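You operate a simulated robot arm through the tools that you are given. There is no shell and no other tool.

You are at the controls of a simulated robot arm. One attempt, no reset.

Task
Heat both pots until they steam, then turn the hotplate off.
Fine: both dials on HI; each dial back to 0 once its pot steams, before it boils; the power switch off; the lids stay on the bench.

It is judged by the outcome, as a careful person would: the job done as asked, and still so three seconds after it is handed in. It fails if anything else is knocked over, pushed out of place, dropped, spilled or broken. A push-on lid holds only when it is set on centred and level and pressed home; a screw cap is set on level and turned clockwise until tight.

Robot
A 7-joint arm with a fingered hand, fixed in place. Base frame: the origin is on the floor under the middle of its stand, x ahead of it, y to its left, z up; the work surface is at about z = 950. Lengths are in mm, angles in rad, forces in N, time in s.
With the tool pointing down near the work surface it reaches from about 360 to 700 mm from the base axis. Its first joint turns from -1.204 to 3.002 rad. Payload 3.2 kg.
Tool frame: the origin (TCP) lies between the finger pads and is the grasp point; the fingertips stand 26 mm ahead of it; z points along the fingers, y is the line along which they close. The gripper opens to 88 mm; its body begins 30 mm behind the TCP. The gripper is a hand of 5 fingers: y runs from the thumb to the fingers, the wrist lies at [-16, -108, -172] in the tool frame.
Orientation is told as [roll, pitch, yaw] about the base's x, y, z axes, in that order, counted from this pose: with the fingers straight down and the wrist toward the robot, the tool's x, y and z point along [0, 1, 0], [1, 0, 0] and [0, 0, -1] of the base frame.

Tools
- The arm moves only by the tool send_rows. Its argument "rows" is a list of rows, each a list of 2 entries, a list of its own where there are three numbers: the shift along the tool's x, y, z in units of 200 mm (1.0 is 200 mm), then the turn, a rotation vector about the tool's x, y, z in units of 120 degrees (1.0 is 120 degrees). In form: [[[tx, ty, tz], [rx, ry, rz]], ...]. A call has 1 to 20 rows; each row is the pose to reach, as a shift and turn from the pose commanded when the call began, along the tool's axes at that moment. A call with a number of a shift or a turn outside -1 to 1 is refused whole. Each row takes 0.2 s and may step no farther than 50 mm and 0.15 rad from the row before; otherwise, the whole call is refused. A pose out of reach is approached as far as the arm can. The call stops where the force on the tool passes 50 N (or 10 N more than at its start, if that is more) or the arm is blocked; 0.2 s more then pass. In this call time passes only in rows, and 0.2 s behind the last. The reply holds the time, the measured pose of the TCP, the force on the tool along the base axes, the opening and the grip force, in the units named above and with some noise, with the torque about the TCP (base axes, N m) and any sound that the robot's microphone picked up, and new pictures: "show" is both (left out), scene, wrist or none.
- Cameras (640 x 400 px; columns grow to the right, rows downward): "scene" is fixed at [218.8, 499.2, 1608.3]; the picture's right is [-0.75, -0.66, 0.00], its down [-0.50, 0.56, -0.67] and it looks along [0.44, -0.50, -0.75] (base axes); focal length 259 px, centre (320, 200). "wrist" rides on the gripper at [67, -97, -117] in the tool frame; the picture's right is [-0.71, 0.33, -0.62], its down [-0.65, -0.65, 0.39] and it looks along [-0.28, 0.68, 0.68] (tool axes); focal length 234 px, centre (320, 200). There is no depth. A picture from a camera that has moved, and an enlarged one, comes with that camera's place and axes in the base frame and with its lens.
- slide_trunk(by): slides the trunk up (or, below 0, down) by that many mm; the arm rides with it, the base frame stays. It gives what a move gives, with no picture.
- move_fingers(index, middle, ring, little, thumb_bend, thumb_turn): sets how far each is bent, from 0 (flat) to 100 (curled in); at 30 the hand is open as for a grip, at 70 the pads meet at the TCP. One left out holds its place. A second passes; each finger stops where it meets its share of the squeeze, and holds until it gets a number again. It is the only way to open and close the hand. It gives what a move gives, with no picture; readings hold the bend of each and the force on index, middle, ring, little, thumb and palm. thumb_turn goes from beside the hand (0) to across from the fingers (100), as for a grip.
- enlarge(camera, box): a new picture of the part [left, top, right, bottom] of that camera's present view, enlarged. It takes no simulated time.
- hand_in(): hands the job in; it is judged then, once.

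Places have to be worked out from the pictures, the camera data and where the tool is seen. Open the gripper and draw the arm clear of the work before you hand the job in, unless the task says otherwise.

The tools are called after "Call:" as a command line: name --argument value ..., lists and objects as JSON in quotes. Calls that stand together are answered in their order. send_rows: Moves the arm, as the interface text tells. Its arguments: {"type":"object","properties":{"rows":{"type":"array","items":{"type":"array"}},"show":{"type":"string","enum":["both","scene","wrist","none"]}},"required":["rows"]} The other tools are called the same way: slide_trunk (by) moves the trunk up or down; move_fingers (index, middle, ring, little, thumb_bend, thumb_turn) moves the fingers one by one; enlarge (camera, box) takes an enlarged picture of a part of a camera's view; hand_in () hands the job in.

At the start:

```text
clock: 0.0
tool_pos: [389.7, -36.0, 1281.6]
ee_rot: [0.0, -0.001, 0.001]
ft_force: [0.1, -0.2, 0.5]
ft_torque: [0.02, 0.01, -0.01]
gripper_width: 87.9
finger_force: 0.1
shape: jaw
bend: [30.0, 30.0, 30.0, 30.0, 30.0, 97.0]
finger forces: [0.0, 0.1, 0.0, 0.1, 0.1, 0.0]
trunk travel left (down, up): [-750.0, 90.0]
```

scene: 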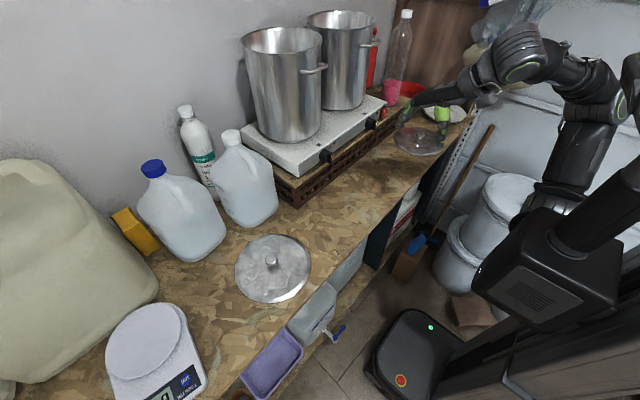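
wrist: 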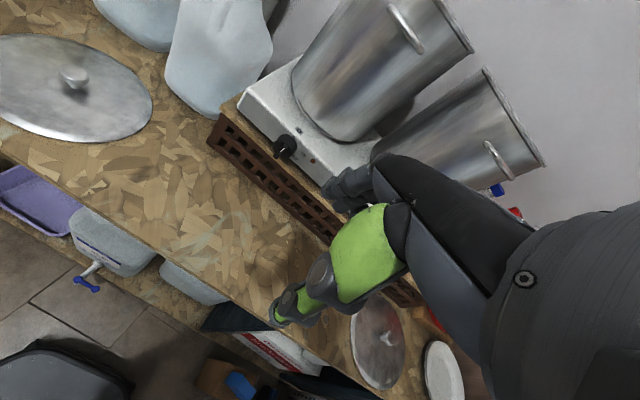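

I start by looking closely at the hotplate's front: dials, switch and lamps.

Call:
enlarge --camera "scene" --box '[230, 80, 430, 205]'

Call:
enlarge --camera "wrist" --box '[200, 60, 440, 210]'

```text
3.20 times, centred on (330, 142) of scene
camera zoom: at [218.8, 499.2, 1608.3], right [-0.75, -0.66, 0.0], down [-0.5, 0.56, -0.67], along [0.44, -0.5, -0.75], focal length 829 px, centre (288, 384)
```

zoom: 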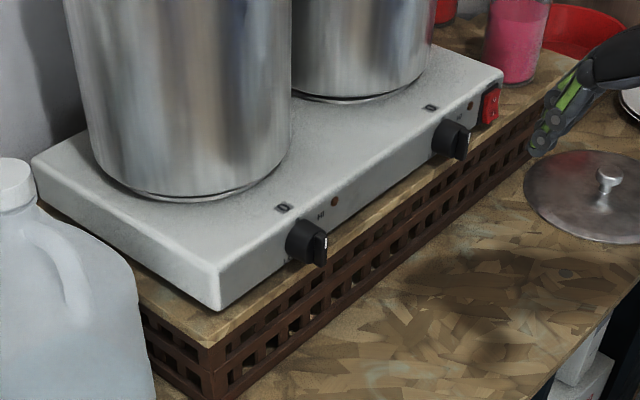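

```text
2.67 times, centred on (320, 135) of wrist
camera zoom: at [293.7, 30.0, 1397.0], right [0.33, -0.71, 0.62], down [-0.65, -0.65, -0.39], along [0.68, -0.28, -0.68], focal length 624 px, centre (320, 373)
```

zoom: 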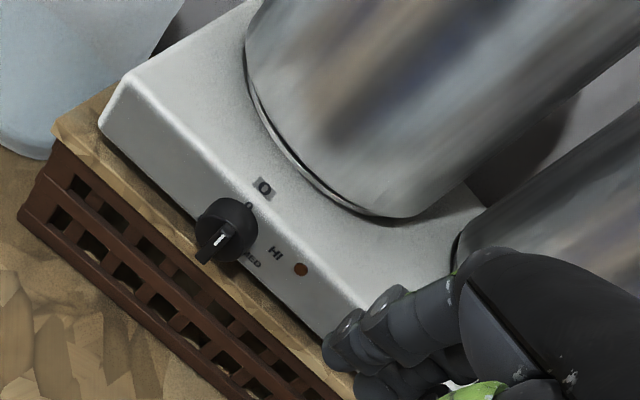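

The dials sit near (619, 20, 1110) and (618, -220, 1110) on the hotplate's front, with the red rocker near y = -330. I zoom further into each.

Call:
enlarge --camera "scene" --box '[360, 95, 400, 120]'

Call:
enlarge --camera "scene" --box '[310, 135, 350, 165]'

Call:
enlarge --camera "wrist" --box '[260, 110, 340, 170]'

Call:
enlarge --camera "scene" --box '[380, 20, 640, 190]'

```text
16.00 times, centred on (380, 108) of scene
camera zoom: at [218.8, 499.2, 1608.3], right [-0.75, -0.66, 0.0], down [-0.5, 0.56, -0.67], along [0.44, -0.5, -0.75], focal length 4144 px, centre (-640, 1680)
```

zoom: 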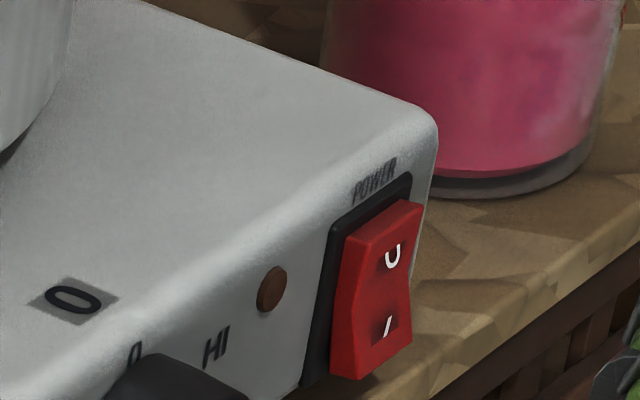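

```text
13.33 times, centred on (330, 150) of scene
camera zoom: at [218.8, 499.2, 1608.3], right [-0.75, -0.66, 0.0], down [-0.5, 0.56, -0.67], along [0.44, -0.5, -0.75], focal length 3453 px, centre (187, 867)
```

zoom: 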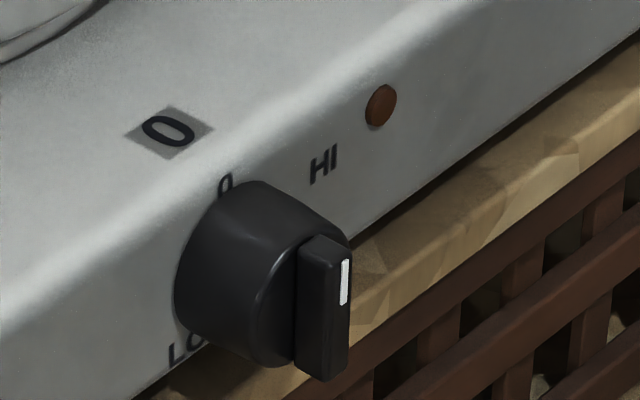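

```text
6.67 times, centred on (300, 140) of wrist
camera zoom: at [293.7, 30.0, 1397.0], right [0.33, -0.71, 0.62], down [-0.65, -0.65, -0.39], along [0.68, -0.28, -0.68], focal length 1561 px, centre (453, 600)
```

zoom: 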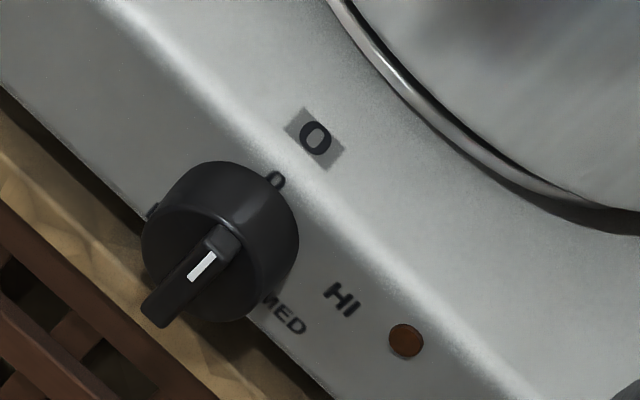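

```text
2.35 times, centred on (510, 105) of scene
camera zoom: at [218.8, 499.2, 1608.3], right [-0.75, -0.66, 0.0], down [-0.5, 0.56, -0.67], along [0.44, -0.5, -0.75], focal length 609 px, centre (-127, 424)
```

zoom: 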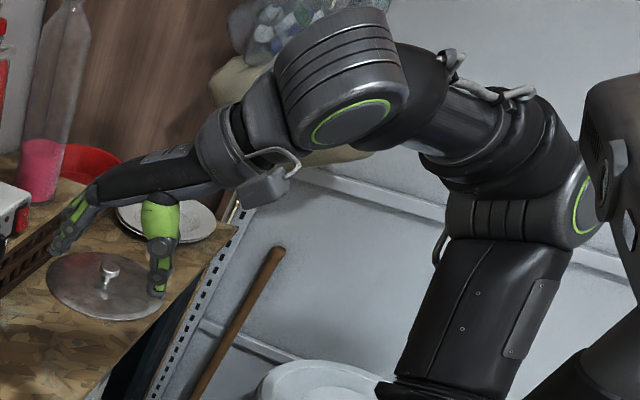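

The rocker shows O (top) pressed in, so the power is off now; both dials point at 0 (top), with HI to the right. I'll swing the hand so the fingers point forward (thumb left, fingers right) at a safe height, which also gives a front view.

Call:
send_rows --rows '[[[0.019, 0.02, 0.007], [-0.0385, 0.0385, 0.0385]], [[0.037, 0.04, 0.013], [-0.077, 0.077, 0.077]], [[0.056, 0.06, 0.02], [-0.1154, 0.1154, 0.1154]], [[0.075, 0.08, 0.027], [-0.1539, 0.1539, 0.1539]], [[0.093, 0.1, 0.033], [-0.1923, 0.1923, 0.1923]], [[0.112, 0.12, 0.04], [-0.2308, 0.2308, 0.2308]], [[0.131, 0.14, 0.047], [-0.2693, 0.2693, 0.2693]], [[0.149, 0.16, 0.053], [-0.3077, 0.3077, 0.3077]]]'

```text
clock: 1.8
tool_pos: [423.0, -6.3, 1269.3]
ee_rot: [0.849, -0.338, -0.849]
ft_force: [0.4, 0.3, 0.3]
ft_torque: [-0.03, -0.01, 0.01]
gripper_width: 87.9
finger_force: 0.0
shape: jaw
bend: [30.0, 30.0, 30.0, 30.0, 30.0, 97.0]
finger forces: [0.1, 0.1, 0.0, 0.0, 0.2, 0.0]
trunk travel left (down, up): [-750.0, 90.0]
camera wrist: at [301.9, 65.2, 1357.5], right [-0.47, -0.88, 0.0], down [-0.35, 0.19, -0.92], along [0.81, -0.43, -0.39], focal length 234 px, centre (320, 200)
```

scene: 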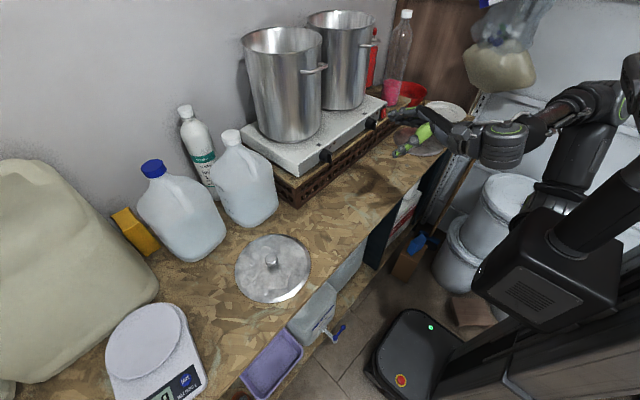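
wrist: 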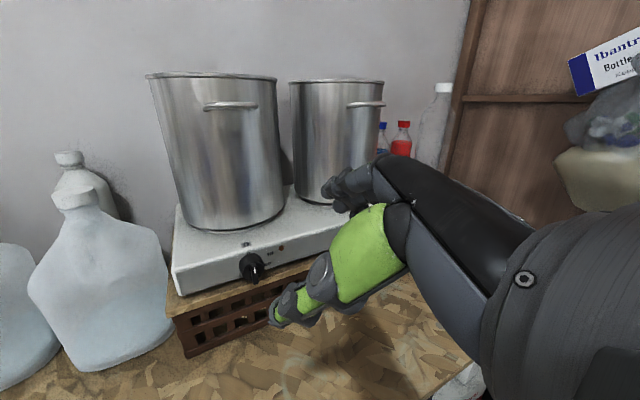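

The hand is turning well and the wrist camera now sees the front. I enlarge the left dial.

Call:
enlarge --camera "wrist" --box '[220, 230, 300, 290]'

Call:
enlarge --camera "wrist" --box '[240, 140, 480, 340]'

```text
6.67 times, centred on (260, 260) of wrist
camera zoom: at [301.9, 65.2, 1357.5], right [-0.47, -0.88, 0.0], down [-0.35, 0.19, -0.92], along [0.81, -0.43, -0.39], focal length 1561 px, centre (720, -200)
```

zoom: 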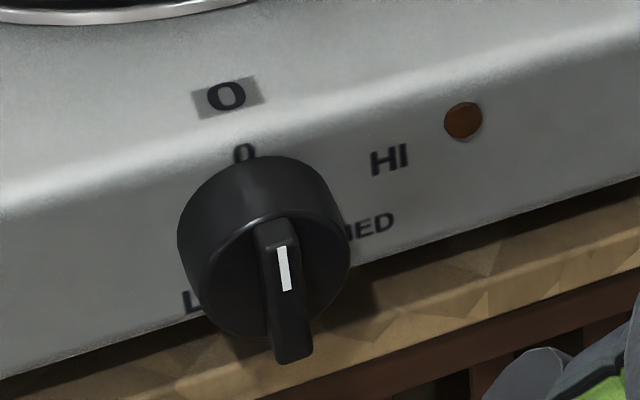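

```text
2.00 times, centred on (360, 240) of wrist
camera zoom: at [301.9, 65.2, 1357.5], right [-0.47, -0.88, 0.0], down [-0.35, 0.19, -0.92], along [0.81, -0.43, -0.39], focal length 468 px, centre (240, 120)
```

zoom: 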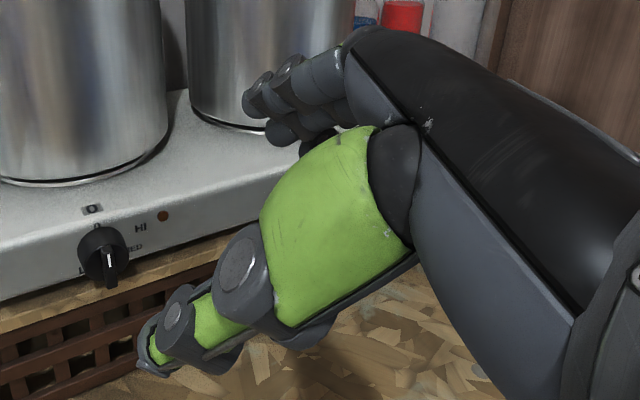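

Labels read 0 (top), HI (about 70° clockwise), MED (about 110°), LO (lower left). I finish the turn to fingers-forward in place.

Call:
send_rows --rows '[[[0, 0, 0], [-0.0385, 0.0385, 0.0385]], [[0, 0, 0], [-0.077, 0.077, 0.077]], [[0, 0, 0], [-0.1154, 0.1154, 0.1154]], [[0, 0, 0], [-0.1539, 0.1539, 0.1539]], [[0, 0, 0], [-0.1923, 0.1923, 0.1923]], [[0, 0, 0], [-0.2308, 0.2308, 0.2308]], [[0, 0, 0], [-0.2696, 0.2696, 0.2696]]]'

```text
clock: 3.4
tool_pos: [510.0, -51.5, 1340.8]
ee_rot: [1.567, -0.004, -1.565]
ft_force: [0.2, 0.3, 0.0]
ft_torque: [0.0, -0.02, -0.01]
gripper_width: 88.0
finger_force: 0.1
shape: jaw
bend: [30.0, 30.0, 30.0, 30.0, 30.0, 97.0]
finger forces: [0.0, 0.1, 0.0, 0.0, 0.1, 0.1]
out of reach, approached as far as the arm can: row 5, 6, 7
trunk travel left (down, up): [-750.0, 90.0]
camera wrist: at [392.6, 45.1, 1408.4], right [-0.63, -0.34, -0.7], down [0.38, 0.65, -0.65], along [0.68, -0.68, -0.28], focal length 234 px, centre (320, 200)
```

scene: 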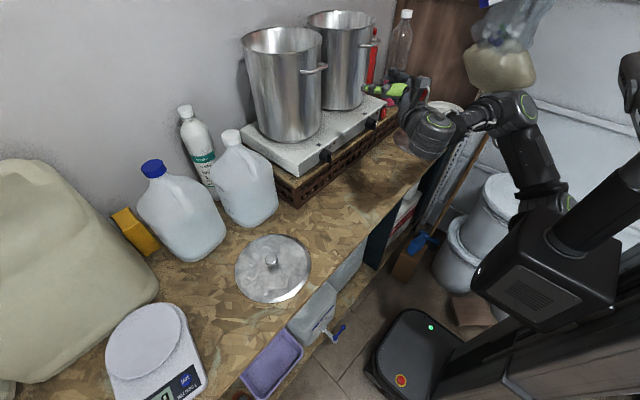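
wrist: 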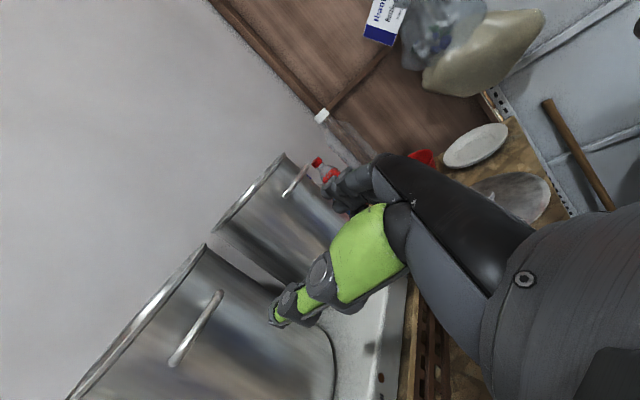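

The orientation is reached but the arm drifted outward to x=510 because the close-in pose was out of reach. I test how shifts are counted now with a small forward-down step.

Call:
send_rows --rows '[[[-0.1, 0, 0.0], [0, 0, 0]]]' --show "none"

```text
clock: 3.8
tool_pos: [520.1, -56.7, 1331.2]
ee_rot: [1.569, 0.0, -1.572]
ft_force: [0.4, 0.0, -0.3]
ft_torque: [-0.01, 0.0, -0.01]
gripper_width: 87.9
finger_force: 0.0
shape: jaw
bend: [30.0, 30.0, 30.0, 30.0, 30.0, 97.0]
finger forces: [0.0, 0.1, 0.1, 0.0, 0.0, 0.1]
out of reach, approached as far as the arm can: row 1
trunk travel left (down, up): [-750.0, 90.0]
```

Still limited by reach. I step forward a little to find the reachable region and how the commanded pose relates.

Call:
send_rows --rows '[[[0, 0, 0.1], [0, 0, 0]], [[0, 0, 0.2], [0, 0, 0]]]' --show "none"

```text
clock: 4.4
tool_pos: [557.3, -55.2, 1328.5]
ee_rot: [1.571, 0.001, -1.572]
ft_force: [0.7, 0.4, 0.6]
ft_torque: [0.0, 0.0, 0.01]
gripper_width: 88.0
finger_force: 0.2
shape: jaw
bend: [30.0, 30.0, 30.0, 30.0, 30.0, 97.0]
finger forces: [0.0, 0.0, 0.1, 0.0, 0.0, 0.1]
trunk travel left (down, up): [-750.0, 90.0]
```

Commanded pose follows the approached one. I look at the arm's shape before lowering.

Call:
send_rows --rows '[[[0, -0.1, 0], [0, 0, 0]], [[0, -0.2, 0], [0, 0, 0]], [[0, -0.3, 0], [0, 0, 0]]]'

Call:
enlarge --camera "scene" --box '[350, 50, 630, 230]'

```text
clock: 5.2
tool_pos: [555.5, 5.5, 1327.2]
ee_rot: [1.57, -0.003, -1.57]
ft_force: [0.2, 0.3, 0.2]
ft_torque: [-0.02, -0.01, -0.04]
gripper_width: 88.0
finger_force: 0.2
shape: jaw
bend: [30.0, 30.0, 30.0, 30.0, 30.0, 97.0]
finger forces: [0.0, 0.0, 0.1, 0.0, 0.0, 0.0]
trunk travel left (down, up): [-750.0, 90.0]
camera wrist: at [439.7, 102.8, 1393.8], right [-0.62, -0.33, -0.71], down [0.39, 0.65, -0.65], along [0.68, -0.68, -0.28], focal length 234 px, centre (320, 200)
```

scene: 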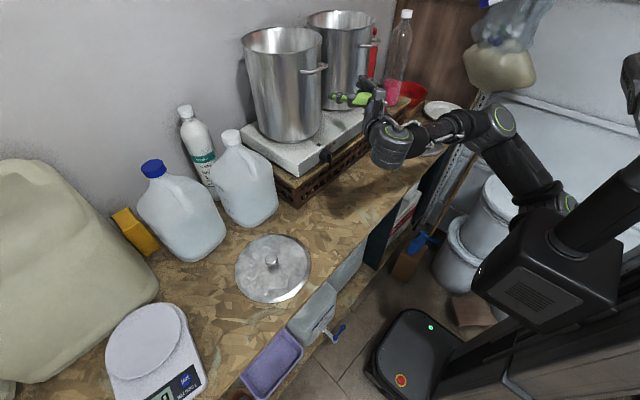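
wrist: 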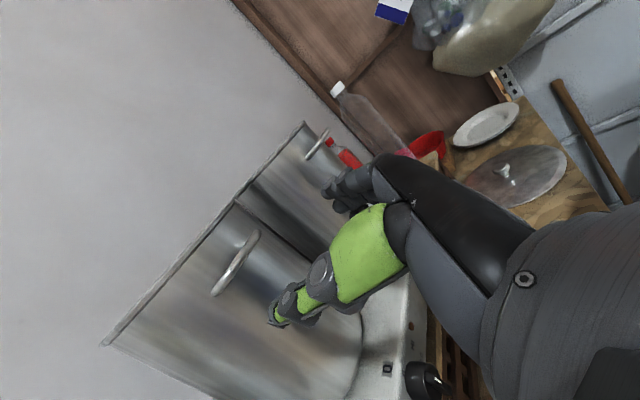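

```text
2.22 times, centred on (490, 140) of scene
camera zoom: at [218.8, 499.2, 1608.3], right [-0.75, -0.66, 0.0], down [-0.5, 0.56, -0.67], along [0.44, -0.5, -0.75], focal length 576 px, centre (-58, 333)
```

zoom: 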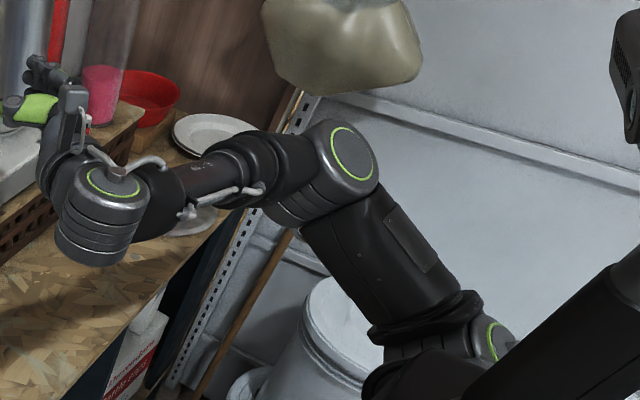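

The arm's shape is fine for lowering. While still in free space I test that the hand can roll 80° clockwise here, as turning the dial to HI would need.

Call:
send_rows --rows '[[[0, 0, 0], [0, 0, 0.065]], [[0, 0, 0], [0, 0, 0.13]], [[0, 0, 0], [0, 0, 0.195]], [[0, 0, 0], [0, 0, 0.26]], [[0, 0, 0], [0, 0, 0.325]], [[0, 0, 0], [0, 0, 0.39]], [[0, 0, 0], [0, 0, 0.455]], [[0, 0, 0], [0, 0, 0.52]], [[0, 0, 0], [0, 0, 0.585]], [[0, 0, 0], [0, 0, 0.65]]]'

```text
clock: 7.4
tool_pos: [602.0, -47.2, 1413.3]
ee_rot: [1.498, 0.987, -1.61]
ft_force: [-0.7, 1.1, -0.3]
ft_torque: [0.0, -0.02, 0.0]
gripper_width: 87.9
finger_force: 0.1
shape: jaw
bend: [30.0, 30.0, 30.0, 30.0, 30.0, 97.0]
finger forces: [0.0, 0.0, 0.0, 0.0, 0.1, 0.0]
out of reach, approached as far as the arm can: row 3, 4, 5, 6, 7, 8, 9, 10
trunk travel left (down, up): [-750.0, 90.0]
camera wrist: at [489.7, -52.2, 1536.2], right [-0.66, 0.39, -0.64], down [0.38, 0.91, 0.17], along [0.65, -0.13, -0.75], focal length 234 px, centre (320, 200)
```

scene: 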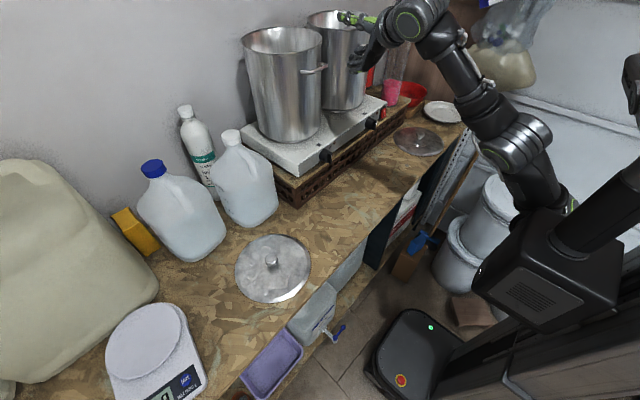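
wrist: 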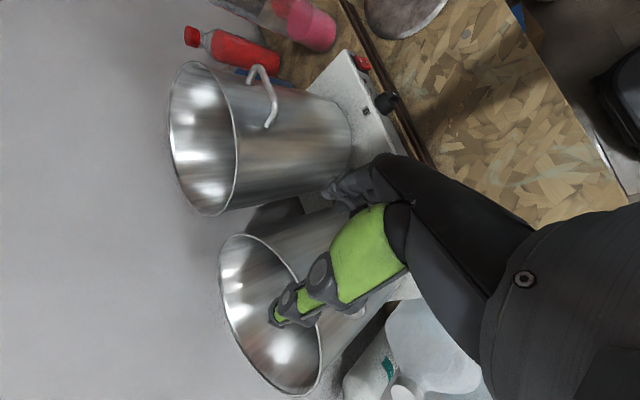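

The roll was out of reach at this height and the arm drifted up near the pots; nothing was touched. I unroll and back away at once in small steps.

Call:
send_rows --rows '[[[0, 0, -0.1], [0, 0, -0.03]], [[0, 0, -0.2], [0, 0, -0.09]], [[0, 0, -0.3], [0, 0, -0.15]]]'

```text
clock: 8.4
tool_pos: [575.4, -80.3, 1451.7]
ee_rot: [1.517, 0.811, -1.648]
ft_force: [-0.3, 0.4, -0.1]
ft_torque: [0.07, 0.01, 0.01]
gripper_width: 88.2
finger_force: 0.0
shape: jaw
bend: [30.0, 30.0, 30.0, 30.0, 30.0, 97.0]
finger forces: [0.0, 0.0, 0.0, 0.0, 0.0, 0.1]
out of reach, approached as far as the arm can: row 1, 2, 3
trunk travel left (down, up): [-750.0, 90.0]
stopped in row 3: the arm was blocked; the commanded pose is now the measured one
camera wrist: at [464.3, -58.6, 1573.4], right [-0.64, 0.31, -0.7], down [0.42, 0.91, 0.01], along [0.64, -0.29, -0.71], focal length 234 px, centre (320, 200)
```

scene: 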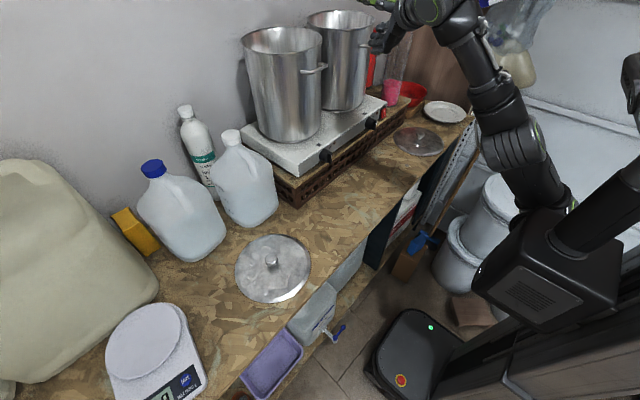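
wrist: 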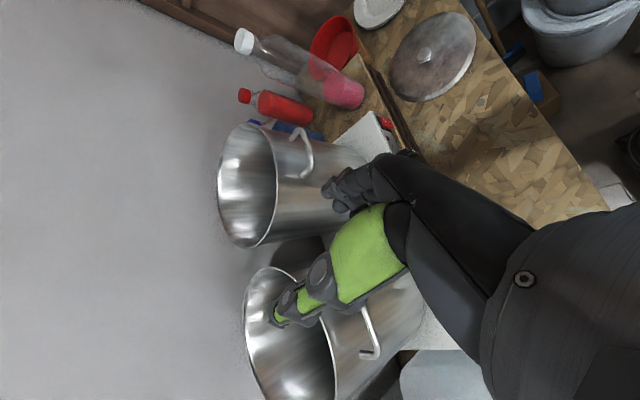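

Blocked by the arm's own limits up here, no contact. I unroll in place in small steps and watch where it goes.

Call:
send_rows --rows '[[[0, 0, 0], [0, 0, -0.06]], [[0, 0, 0], [0, 0, -0.12]], [[0, 0, 0], [0, 0, -0.18]]]' --show "scene"

```text
clock: 9.4
tool_pos: [586.6, -39.2, 1429.1]
ee_rot: [1.52, 0.51, -1.697]
ft_force: [-0.4, 0.1, -0.8]
ft_torque: [-0.02, 0.01, -0.01]
gripper_width: 87.8
finger_force: 0.0
shape: jaw
bend: [30.0, 30.0, 30.0, 30.0, 30.0, 97.0]
finger forces: [0.1, 0.1, 0.0, 0.1, 0.1, 0.1]
out of reach, approached as far as the arm can: row 1, 2, 3
trunk travel left (down, up): [-750.0, 90.0]
stopped in row 3: the arm was blocked; the commanded pose is now the measured one
```

scene: 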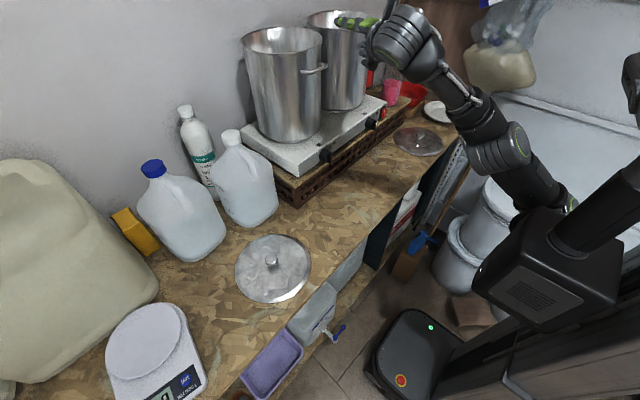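

I keep unrolling, combining it with moving back and down toward the earlier good pose.

Call:
send_rows --rows '[[[-0.05, 0, -0.07], [0, 0, -0.05]], [[-0.12, 0, -0.14], [0, 0, -0.1]], [[-0.2, 0, -0.2], [0, 0, -0.15]], [[-0.28, 0, -0.2], [0, 0, -0.2]], [[-0.35, 0, -0.2], [0, 0, -0.24]]]' --show "scene"

```text
clock: 10.6
tool_pos: [546.0, 2.8, 1369.8]
ee_rot: [1.528, 0.002, -1.67]
ft_force: [-0.3, -1.0, 0.2]
ft_torque: [-0.02, -0.01, 0.03]
gripper_width: 88.0
finger_force: 0.1
shape: jaw
bend: [30.0, 30.0, 30.0, 30.0, 30.0, 97.0]
finger forces: [0.1, 0.0, 0.0, 0.0, 0.0, 0.0]
trunk travel left (down, up): [-750.0, 90.0]
```

scene: 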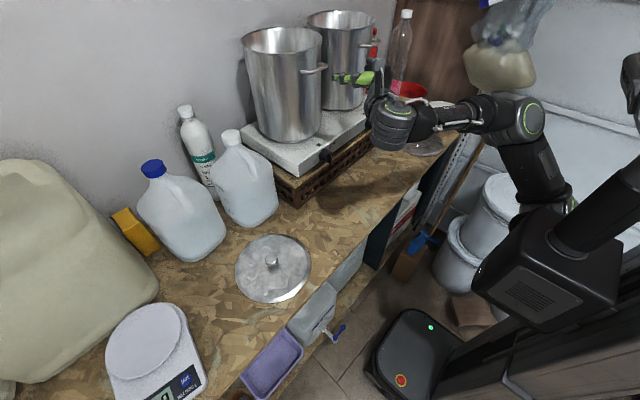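

Back at a good pose. Now I lower the arm itself (trunk unchanged) in stages to see whether this orientation stays reachable lower down.

Call:
send_rows --rows '[[[-0.12, 0, 0], [0, 0, 0]], [[-0.24, 0, 0], [0, 0, 0]], [[-0.36, 0, 0], [0, 0, 0]], [[-0.48, 0, 0], [0, 0, 0]], [[-0.6, 0, 0], [0, 0, 0]]]' --show "scene"

```text
clock: 11.8
tool_pos: [581.9, 2.7, 1262.3]
ee_rot: [1.526, 0.003, -1.668]
ft_force: [-0.6, 0.3, 0.0]
ft_torque: [-0.03, -0.03, 0.0]
gripper_width: 88.2
finger_force: 0.0
shape: jaw
bend: [30.0, 30.0, 30.0, 30.0, 30.0, 97.0]
finger forces: [0.1, 0.0, 0.0, 0.1, 0.1, 0.0]
out of reach, approached as far as the arm can: row 2, 3, 4, 5
trunk travel left (down, up): [-750.0, 90.0]
```

scene: 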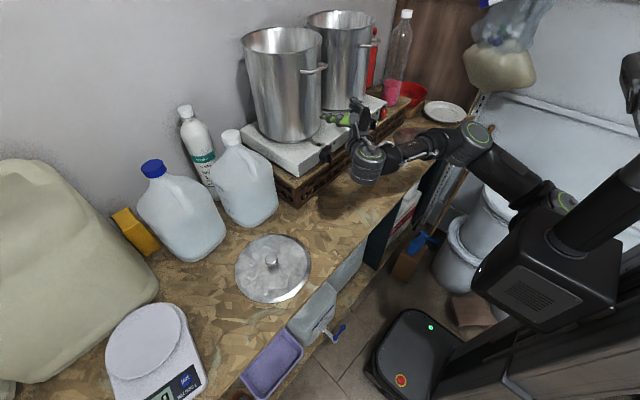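

Lower positions force this pose farther out, so I'll switch strategy: a forward-and-down hand (45°, wrist toward robot) and use one extended finger to push the dial blades and the rocker. I turn to that orientation in stages.

Call:
send_rows --rows '[[[0, 0, -0.02], [0.0225, -0.0225, -0.0545]], [[0, 0, -0.04], [0.045, -0.045, -0.109]], [[0, 0, -0.08], [0.0675, -0.0675, -0.1635]], [[0, 0, -0.12], [0.09, -0.09, -0.218]], [[0, 0, -0.16], [0.1125, -0.1125, -0.2725]], [[0, 0, -0.2], [0.135, -0.135, -0.327]]]' --show "scene"

```text
clock: 13.2
tool_pos: [536.9, 7.3, 1266.5]
ee_rot: [1.087, -0.593, -1.204]
ft_force: [-0.7, 0.3, 0.3]
ft_torque: [-0.01, 0.0, -0.03]
gripper_width: 87.9
finger_force: 0.1
shape: jaw
bend: [30.0, 30.0, 30.0, 30.0, 30.0, 97.0]
finger forces: [0.0, 0.1, 0.0, 0.0, 0.0, 0.0]
trunk travel left (down, up): [-750.0, 90.0]
```

scene: 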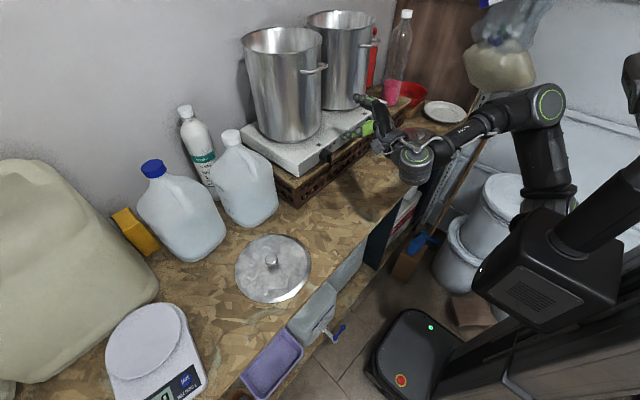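

Reachable so far. I continue the remaining turn in place.

Call:
send_rows --rows '[[[0, 0, 0], [0.0225, -0.0225, -0.0545]], [[0, 0, 0], [0.045, -0.045, -0.109]], [[0, 0, 0], [0.0675, -0.0675, -0.1635]], [[0, 0, 0], [0.09, -0.09, -0.218]], [[0, 0, 0], [0.1125, -0.1125, -0.2725]], [[0, 0, 0], [0.135, -0.135, -0.327]], [[0, 0, 0], [0.158, -0.158, -0.381]]]'

```text
clock: 14.8
tool_pos: [538.2, 7.2, 1264.7]
ee_rot: [0.001, -0.741, -0.099]
ft_force: [-0.4, -0.7, -0.3]
ft_torque: [0.03, -0.02, 0.0]
gripper_width: 88.1
finger_force: 0.0
shape: jaw
bend: [30.0, 30.0, 30.0, 30.0, 30.0, 97.0]
finger forces: [0.0, 0.0, 0.1, 0.1, 0.0, 0.0]
trunk travel left (down, up): [-750.0, 90.0]
camera wrist: at [395.1, 86.9, 1285.6], right [-0.25, -0.69, 0.68], down [-0.28, -0.62, -0.73], along [0.93, -0.37, -0.04], focal length 234 px, centre (320, 200)
```

scene: 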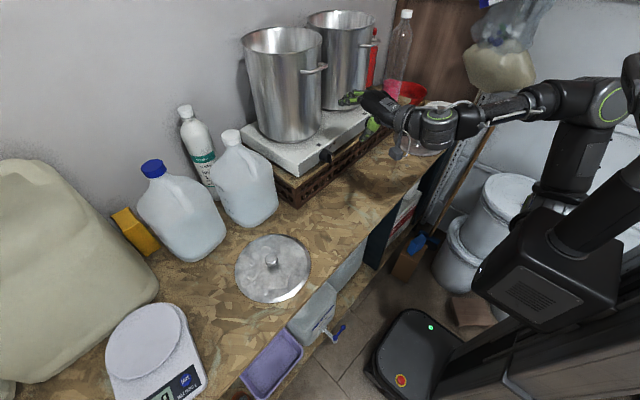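
wrist: 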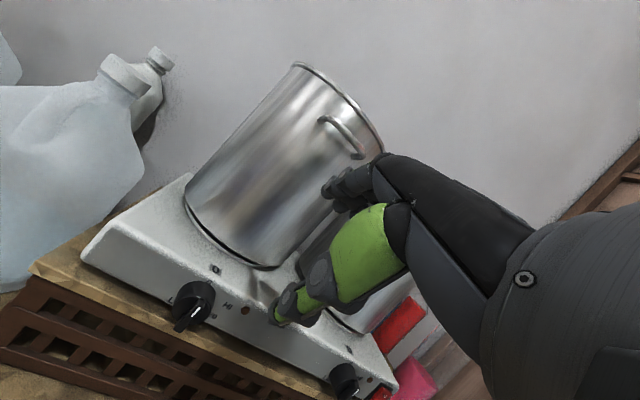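

The hand is now in the 45° posture at (538, 7, 1265) with a good view. I extend the index finger alone and curl the others, thumb aside, to make a pointing finger.

Call:
move_fingers --index 5 --middle 100 --ring 100 --little 100 --thumb_turn 0 --thumb_bend 30

Call:
enlarge --camera "wrist" --box '[160, 60, 560, 310]'

Call:
enlarge --camera "scene" --box '[300, 70, 460, 170]'

```text
clock: 15.8
tool_pos: [539.0, 7.1, 1265.8]
ee_rot: [0.003, -0.743, -0.103]
ft_force: [-0.9, -1.0, 0.7]
ft_torque: [-0.01, 0.02, 0.01]
gripper_width: 127.1
finger_force: 0.0
shape: fingers
bend: [5.0, 100.0, 100.0, 100.0, 30.0, 0.0]
finger forces: [0.1, 0.0, 0.0, 0.0, 0.0, 0.1]
trunk travel left (down, up): [-750.0, 90.0]
```

```text
1.60 times, centred on (360, 185) of wrist
camera zoom: at [395.4, 87.1, 1285.5], right [-0.25, -0.69, 0.68], down [-0.28, -0.62, -0.73], along [0.93, -0.37, -0.04], focal length 375 px, centre (256, 224)
```

zoom: 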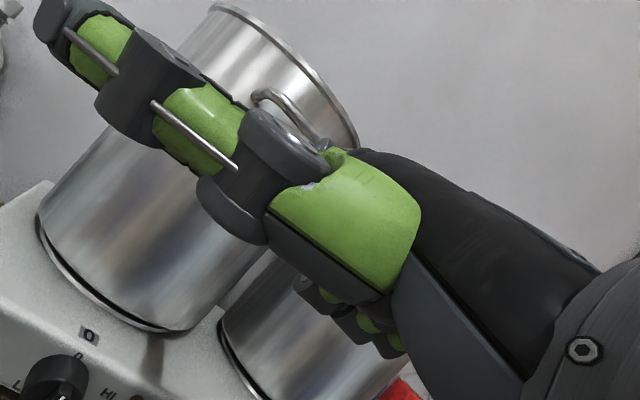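

```text
4.00 times, centred on (380, 120) of scene
camera zoom: at [218.8, 499.2, 1608.3], right [-0.75, -0.66, 0.0], down [-0.5, 0.56, -0.67], along [0.44, -0.5, -0.75], focal length 1036 px, centre (80, 520)
```

zoom: 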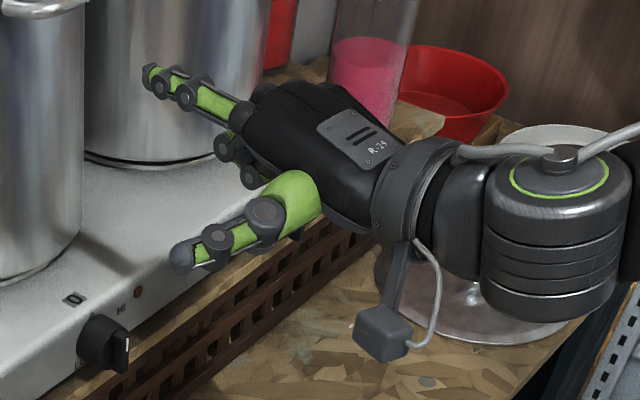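

Index is extended, but the splayed thumb blocks the wrist view. I turn the thumb back across.

Call:
move_fingers --thumb_turn 97 --thumb_bend 30

Call:
enlarge --camera "wrist" --box '[160, 60, 560, 310]'

Call:
enlarge --camera "scene" --box '[300, 70, 460, 170]'

```text
clock: 16.8
tool_pos: [539.8, 7.9, 1265.2]
ee_rot: [0.006, -0.744, -0.099]
ft_force: [0.7, 0.1, -0.2]
ft_torque: [-0.04, 0.01, -0.01]
gripper_width: 116.8
finger_force: 0.1
shape: fingers
bend: [5.0, 100.0, 100.0, 100.0, 30.0, 94.0]
finger forces: [0.0, 0.0, 0.0, 0.1, 0.1, 0.0]
trunk travel left (down, up): [-750.0, 90.0]
```

```text
1.60 times, centred on (360, 185) of wrist
camera zoom: at [395.5, 87.0, 1285.6], right [-0.25, -0.69, 0.68], down [-0.28, -0.62, -0.73], along [0.93, -0.37, -0.04], focal length 375 px, centre (256, 224)
```

zoom: 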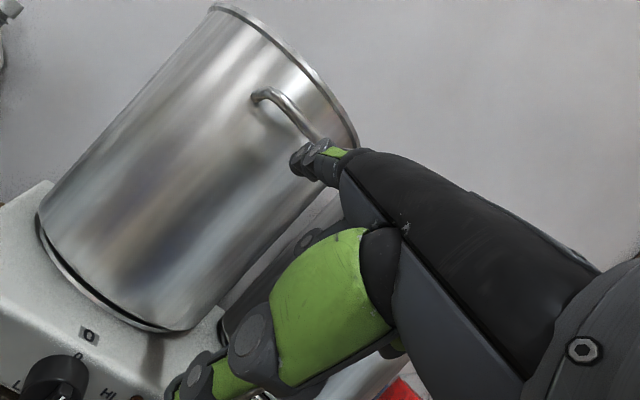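

```text
4.00 times, centred on (380, 120) of scene
camera zoom: at [218.8, 499.2, 1608.3], right [-0.75, -0.66, 0.0], down [-0.5, 0.56, -0.67], along [0.44, -0.5, -0.75], focal length 1036 px, centre (80, 520)
```

zoom: 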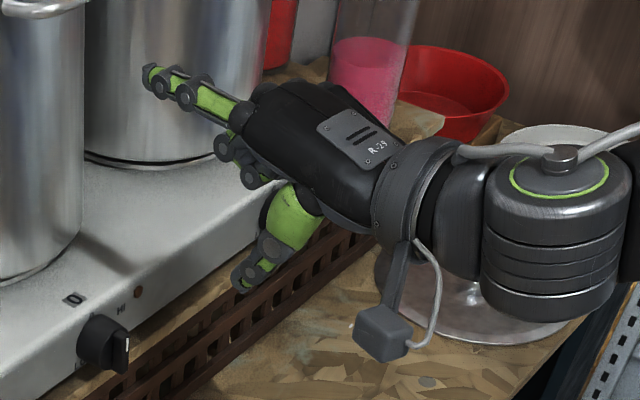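

Triangulating, the index tip is at about (591, 16, 1322), i.e. (51, 8, 57) from the TCP, pointing level and forward — a good pusher. I straighten the small yaw and lower to put the tip in front of and left of dial 1, well clear of it.

Call:
send_rows --rows '[[[0.0215, -0.133, 0.104], [0, 0.0054, -0.0059]], [[0.043, -0.266, 0.208], [0, 0.0108, -0.0117]], [[0.0645, -0.399, 0.312], [0, 0.0162, -0.0176]], [[0.086, -0.532, 0.4165], [0, 0.0215, -0.0235]], [[0.1075, -0.665, 0.5206], [0, 0.0269, -0.0293]], [[0.129, -0.7975, 0.6247], [0, 0.0323, -0.0352]]]'

```text
clock: 18.2
tool_pos: [507.4, 34.8, 1065.5]
ee_rot: [0.004, -0.744, -0.001]
ft_force: [-0.5, 0.2, 0.2]
ft_torque: [-0.01, 0.0, 0.03]
gripper_width: 116.8
finger_force: 0.1
shape: fingers
bend: [5.0, 100.0, 100.0, 100.0, 30.0, 94.0]
finger forces: [0.0, 0.1, 0.0, 0.0, 0.0, 0.0]
trunk travel left (down, up): [-750.0, 90.0]
camera wrist: at [357.3, 101.4, 1085.8], right [-0.18, -0.71, 0.68], down [-0.22, -0.65, -0.73], along [0.96, -0.28, -0.04], focal length 234 px, centre (320, 200)
```

scene: 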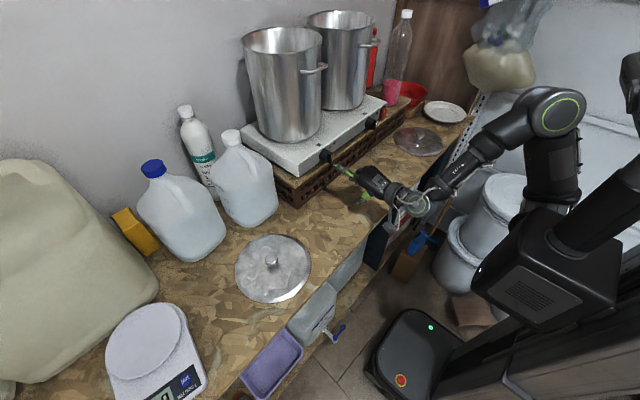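
wrist: 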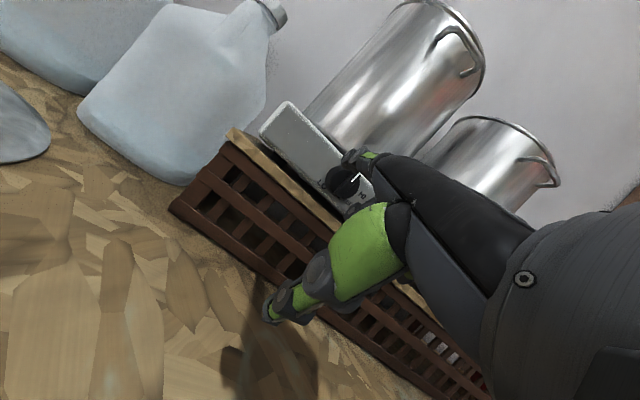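

Arrived at (507, 35, 1066). I zoom in on fingertip and dial in both views.

Call:
enlarge --camera "scene" --box '[300, 130, 380, 190]'

Call:
enlarge --camera "wrist" --box '[300, 130, 420, 220]'

```text
6.67 times, centred on (340, 160) of scene
camera zoom: at [218.8, 499.2, 1608.3], right [-0.75, -0.66, 0.0], down [-0.5, 0.56, -0.67], along [0.44, -0.5, -0.75], focal length 1726 px, centre (187, 467)
```

zoom: 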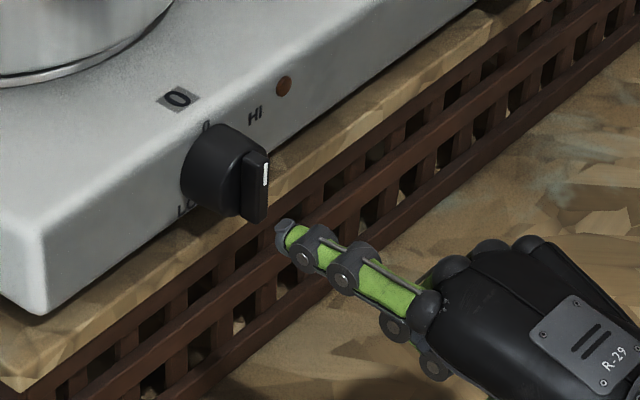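

```text
4.44 times, centred on (360, 175) of wrist
camera zoom: at [357.3, 101.4, 1085.8], right [-0.18, -0.71, 0.68], down [-0.22, -0.65, -0.73], along [0.96, -0.28, -0.04], focal length 1041 px, centre (142, 311)
```

zoom: 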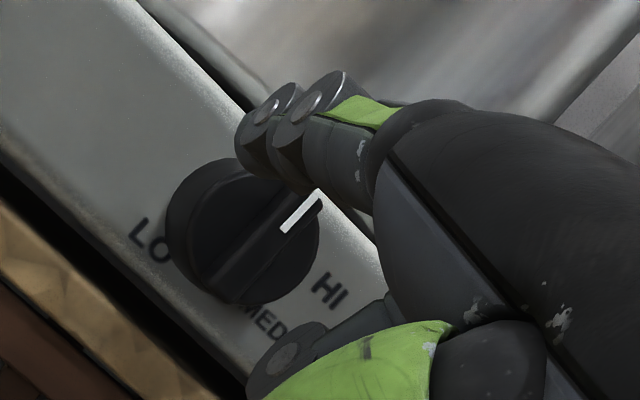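

The labels are clear: 0 up, then clockwise HI (~75°), MED, LO. The knob centre is about (595 front, 22, 1110) and the fingertip is at (562, 50, 1118); I advance it to x≈602 beside the left of the blade's upper half.

Call:
send_rows --rows '[[[-0.008, 0.052, 0.042], [0, 0, 0]], [[-0.016, 0.104, 0.084], [0, 0, 0]], [[-0.025, 0.1556, 0.1263], [0, 0, 0]]]'

Call:
enlarge --camera "scene" --box '[300, 130, 380, 190]'

Call:
enlarge --camera "wrist" --box '[300, 130, 420, 220]'

```text
clock: 19.0
tool_pos: [549.2, 29.6, 1067.4]
ee_rot: [0.004, -0.743, -0.001]
ft_force: [1.2, 0.0, -0.3]
ft_torque: [-0.01, -0.01, 0.0]
gripper_width: 117.0
finger_force: 0.1
shape: fingers
bend: [5.0, 100.0, 100.0, 100.0, 30.0, 94.0]
finger forces: [0.1, 0.0, 0.0, 0.0, 0.0, 0.0]
trunk travel left (down, up): [-750.0, 90.0]
camera wrist: at [397.8, 95.8, 1088.9], right [-0.18, -0.71, 0.68], down [-0.22, -0.65, -0.73], along [0.96, -0.28, -0.04], focal length 234 px, centre (320, 200)
```

scene: 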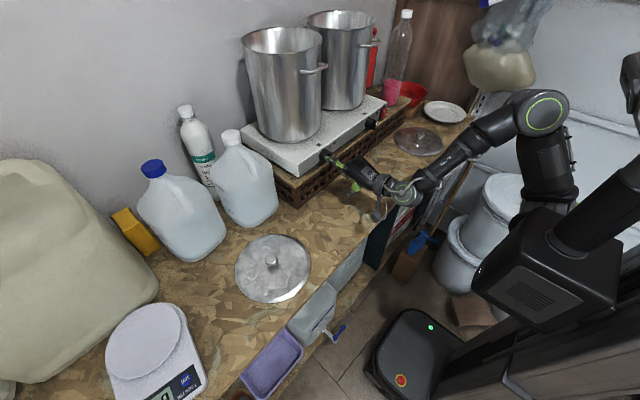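
wrist: 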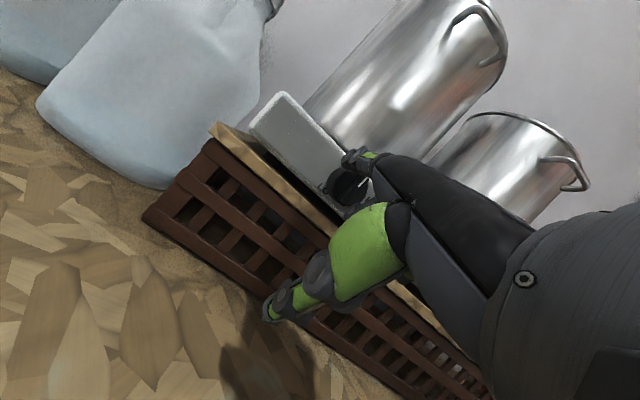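

```text
6.67 times, centred on (340, 160) of scene
camera zoom: at [218.8, 499.2, 1608.3], right [-0.75, -0.66, 0.0], down [-0.5, 0.56, -0.67], along [0.44, -0.5, -0.75], focal length 1726 px, centre (187, 467)
```

zoom: 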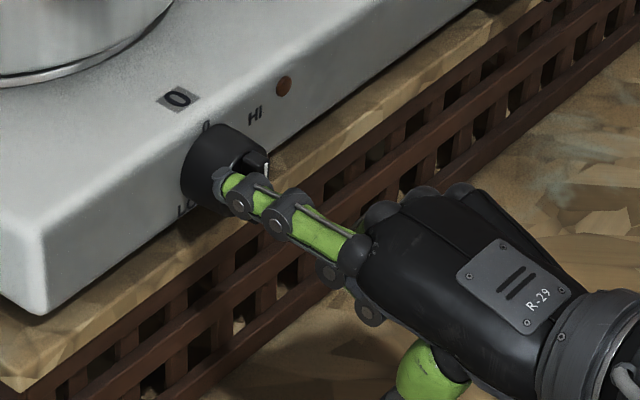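

```text
4.44 times, centred on (360, 175) of wrist
camera zoom: at [397.8, 95.8, 1088.9], right [-0.18, -0.71, 0.68], down [-0.22, -0.65, -0.73], along [0.96, -0.28, -0.04], focal length 1041 px, centre (142, 311)
```

zoom: 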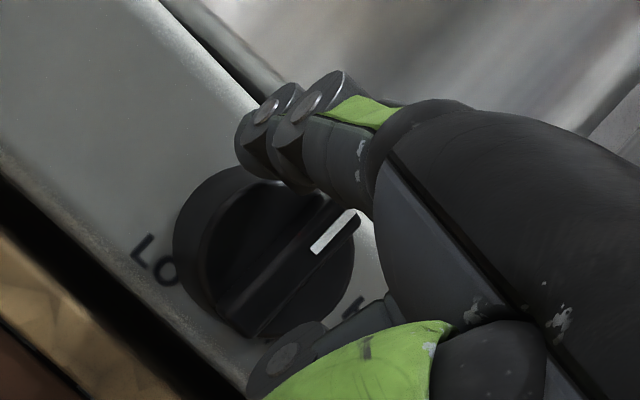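

The tip is beside the blade with no contact yet. I push right (-y) in small rows, first 16 mm, to touch and begin turning.

Call:
send_rows --rows '[[[-0.02, 0, 0], [0, 0, 0]], [[-0.04, 0, 0], [0, 0, 0]], [[-0.06, 0, 0], [0, 0, 0]], [[-0.08, 0, 0], [0, 0, 0]]]' --show "none"

Call:
enlarge --camera "scene" --box '[300, 130, 380, 190]'

Call:
enlarge --camera "wrist" --box '[300, 130, 420, 220]'

```text
clock: 20.0
tool_pos: [548.9, 13.9, 1067.9]
ee_rot: [0.005, -0.744, -0.002]
ft_force: [0.5, 1.0, 0.1]
ft_torque: [-0.01, -0.04, 0.04]
gripper_width: 117.3
finger_force: 0.1
shape: fingers
bend: [5.0, 100.0, 100.0, 100.0, 30.0, 94.0]
finger forces: [0.5, 0.0, 0.0, 0.0, 0.1, 0.0]
trunk travel left (down, up): [-750.0, 90.0]
```

```text
6.67 times, centred on (340, 160) of scene
camera zoom: at [218.8, 499.2, 1608.3], right [-0.75, -0.66, 0.0], down [-0.5, 0.56, -0.67], along [0.44, -0.5, -0.75], focal length 1726 px, centre (187, 467)
```

zoom: 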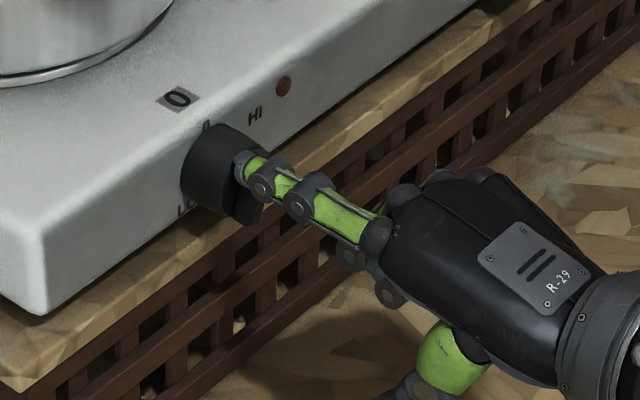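

```text
4.44 times, centred on (360, 175) of wrist
camera zoom: at [398.2, 80.5, 1088.4], right [-0.18, -0.71, 0.68], down [-0.22, -0.65, -0.73], along [0.96, -0.28, -0.04], focal length 1041 px, centre (142, 311)
```

zoom: 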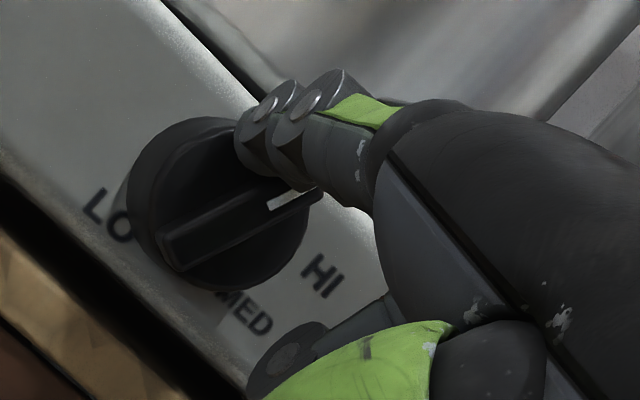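

The blade is turning clockwise with only ~1 N. I continue right another 12 mm.

Call:
send_rows --rows '[[[-0.015, 0.001, -0.001], [0, 0, 0]], [[-0.03, 0.003, -0.003], [0, 0, 0]], [[-0.045, 0.005, -0.005], [0, 0, 0]], [[-0.06, 0.007, -0.007], [0, 0, 0]]]' --show "none"

Call:
enlarge --camera "scene" --box '[300, 130, 380, 190]'

Call:
enlarge --camera "wrist" --box '[300, 130, 420, 220]'

```text
clock: 21.0
tool_pos: [549.4, 2.8, 1071.1]
ee_rot: [0.005, -0.745, -0.002]
ft_force: [0.2, 0.2, 0.9]
ft_torque: [0.02, 0.0, 0.0]
gripper_width: 117.1
finger_force: 0.4
shape: fingers
bend: [5.0, 100.0, 100.0, 100.0, 30.0, 94.0]
finger forces: [0.4, 0.0, 0.0, 0.1, 0.0, 0.0]
trunk travel left (down, up): [-750.0, 90.0]
```

```text
6.67 times, centred on (340, 160) of scene
camera zoom: at [218.8, 499.2, 1608.3], right [-0.75, -0.66, 0.0], down [-0.5, 0.56, -0.67], along [0.44, -0.5, -0.75], focal length 1726 px, centre (187, 467)
```

zoom: 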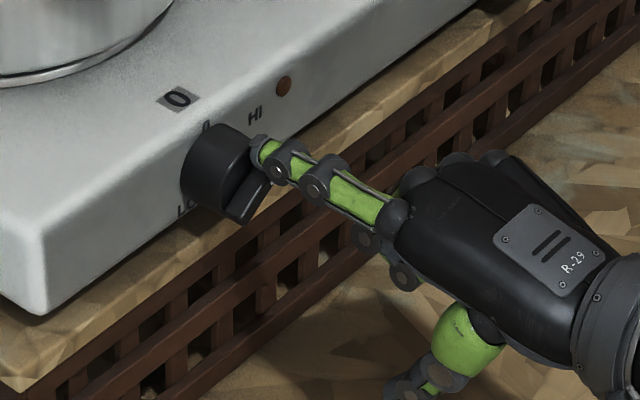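

```text
4.44 times, centred on (360, 175) of wrist
camera zoom: at [398.9, 68.9, 1090.7], right [-0.18, -0.71, 0.68], down [-0.22, -0.65, -0.73], along [0.96, -0.28, -0.04], focal length 1041 px, centre (142, 311)
```

zoom: 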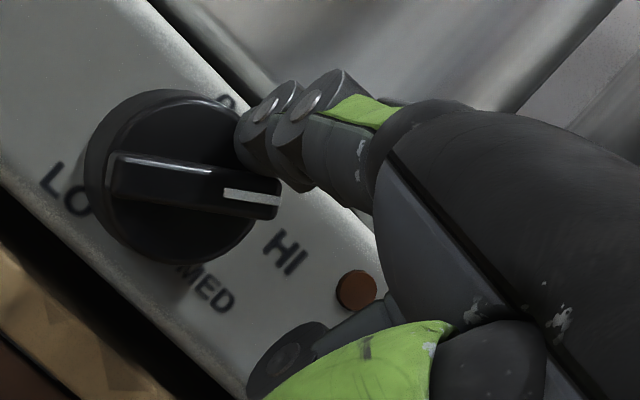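

Pointer is at roughly 57° and HI sits near 80°. I push a further 6 mm right and 3 mm down to bring it onto HI.

Call:
send_rows --rows '[[[-0.015, -0.003, 0.003], [0, 0, 0]], [[-0.03, -0.0102, 0.011], [0, 0, 0]]]' --show "none"

Call:
enlarge --camera "scene" --box '[300, 130, 380, 190]'

Call:
enlarge --camera "wrist" --box '[300, 130, 420, 220]'

```text
clock: 21.6
tool_pos: [547.9, -2.2, 1066.7]
ee_rot: [0.002, -0.745, -0.001]
ft_force: [-1.0, 0.4, 1.0]
ft_torque: [-0.08, -0.02, 0.08]
gripper_width: 117.8
finger_force: 0.8
shape: fingers
bend: [5.0, 100.0, 100.0, 100.0, 30.0, 94.0]
finger forces: [1.1, 0.1, 0.0, 0.0, 0.0, 0.0]
trunk travel left (down, up): [-750.0, 90.0]
```

```text
6.67 times, centred on (340, 160) of scene
camera zoom: at [218.8, 499.2, 1608.3], right [-0.75, -0.66, 0.0], down [-0.5, 0.56, -0.67], along [0.44, -0.5, -0.75], focal length 1726 px, centre (187, 467)
```

zoom: 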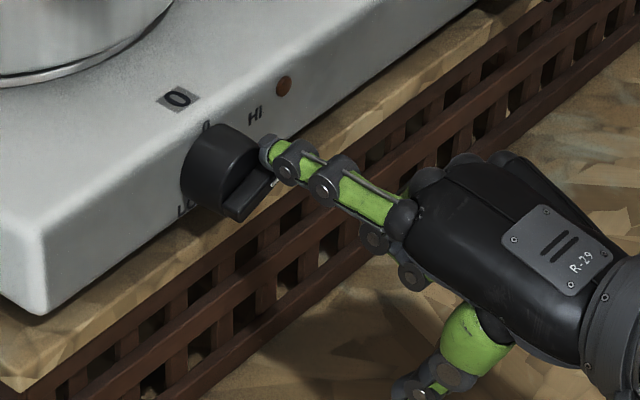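

```text
4.44 times, centred on (360, 175) of wrist
camera zoom: at [397.9, 63.2, 1087.4], right [-0.18, -0.71, 0.68], down [-0.22, -0.65, -0.73], along [0.96, -0.28, -0.04], focal length 1041 px, centre (142, 311)
```

zoom: 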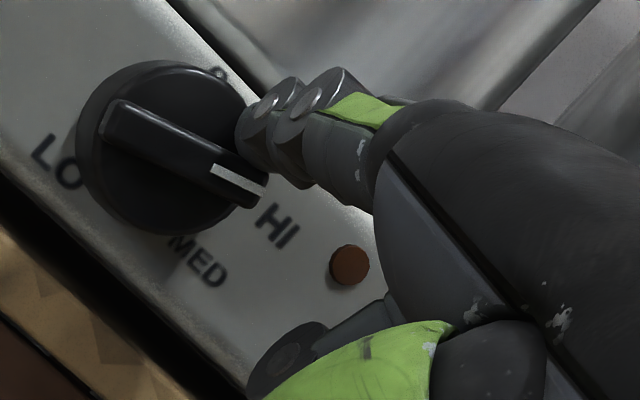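

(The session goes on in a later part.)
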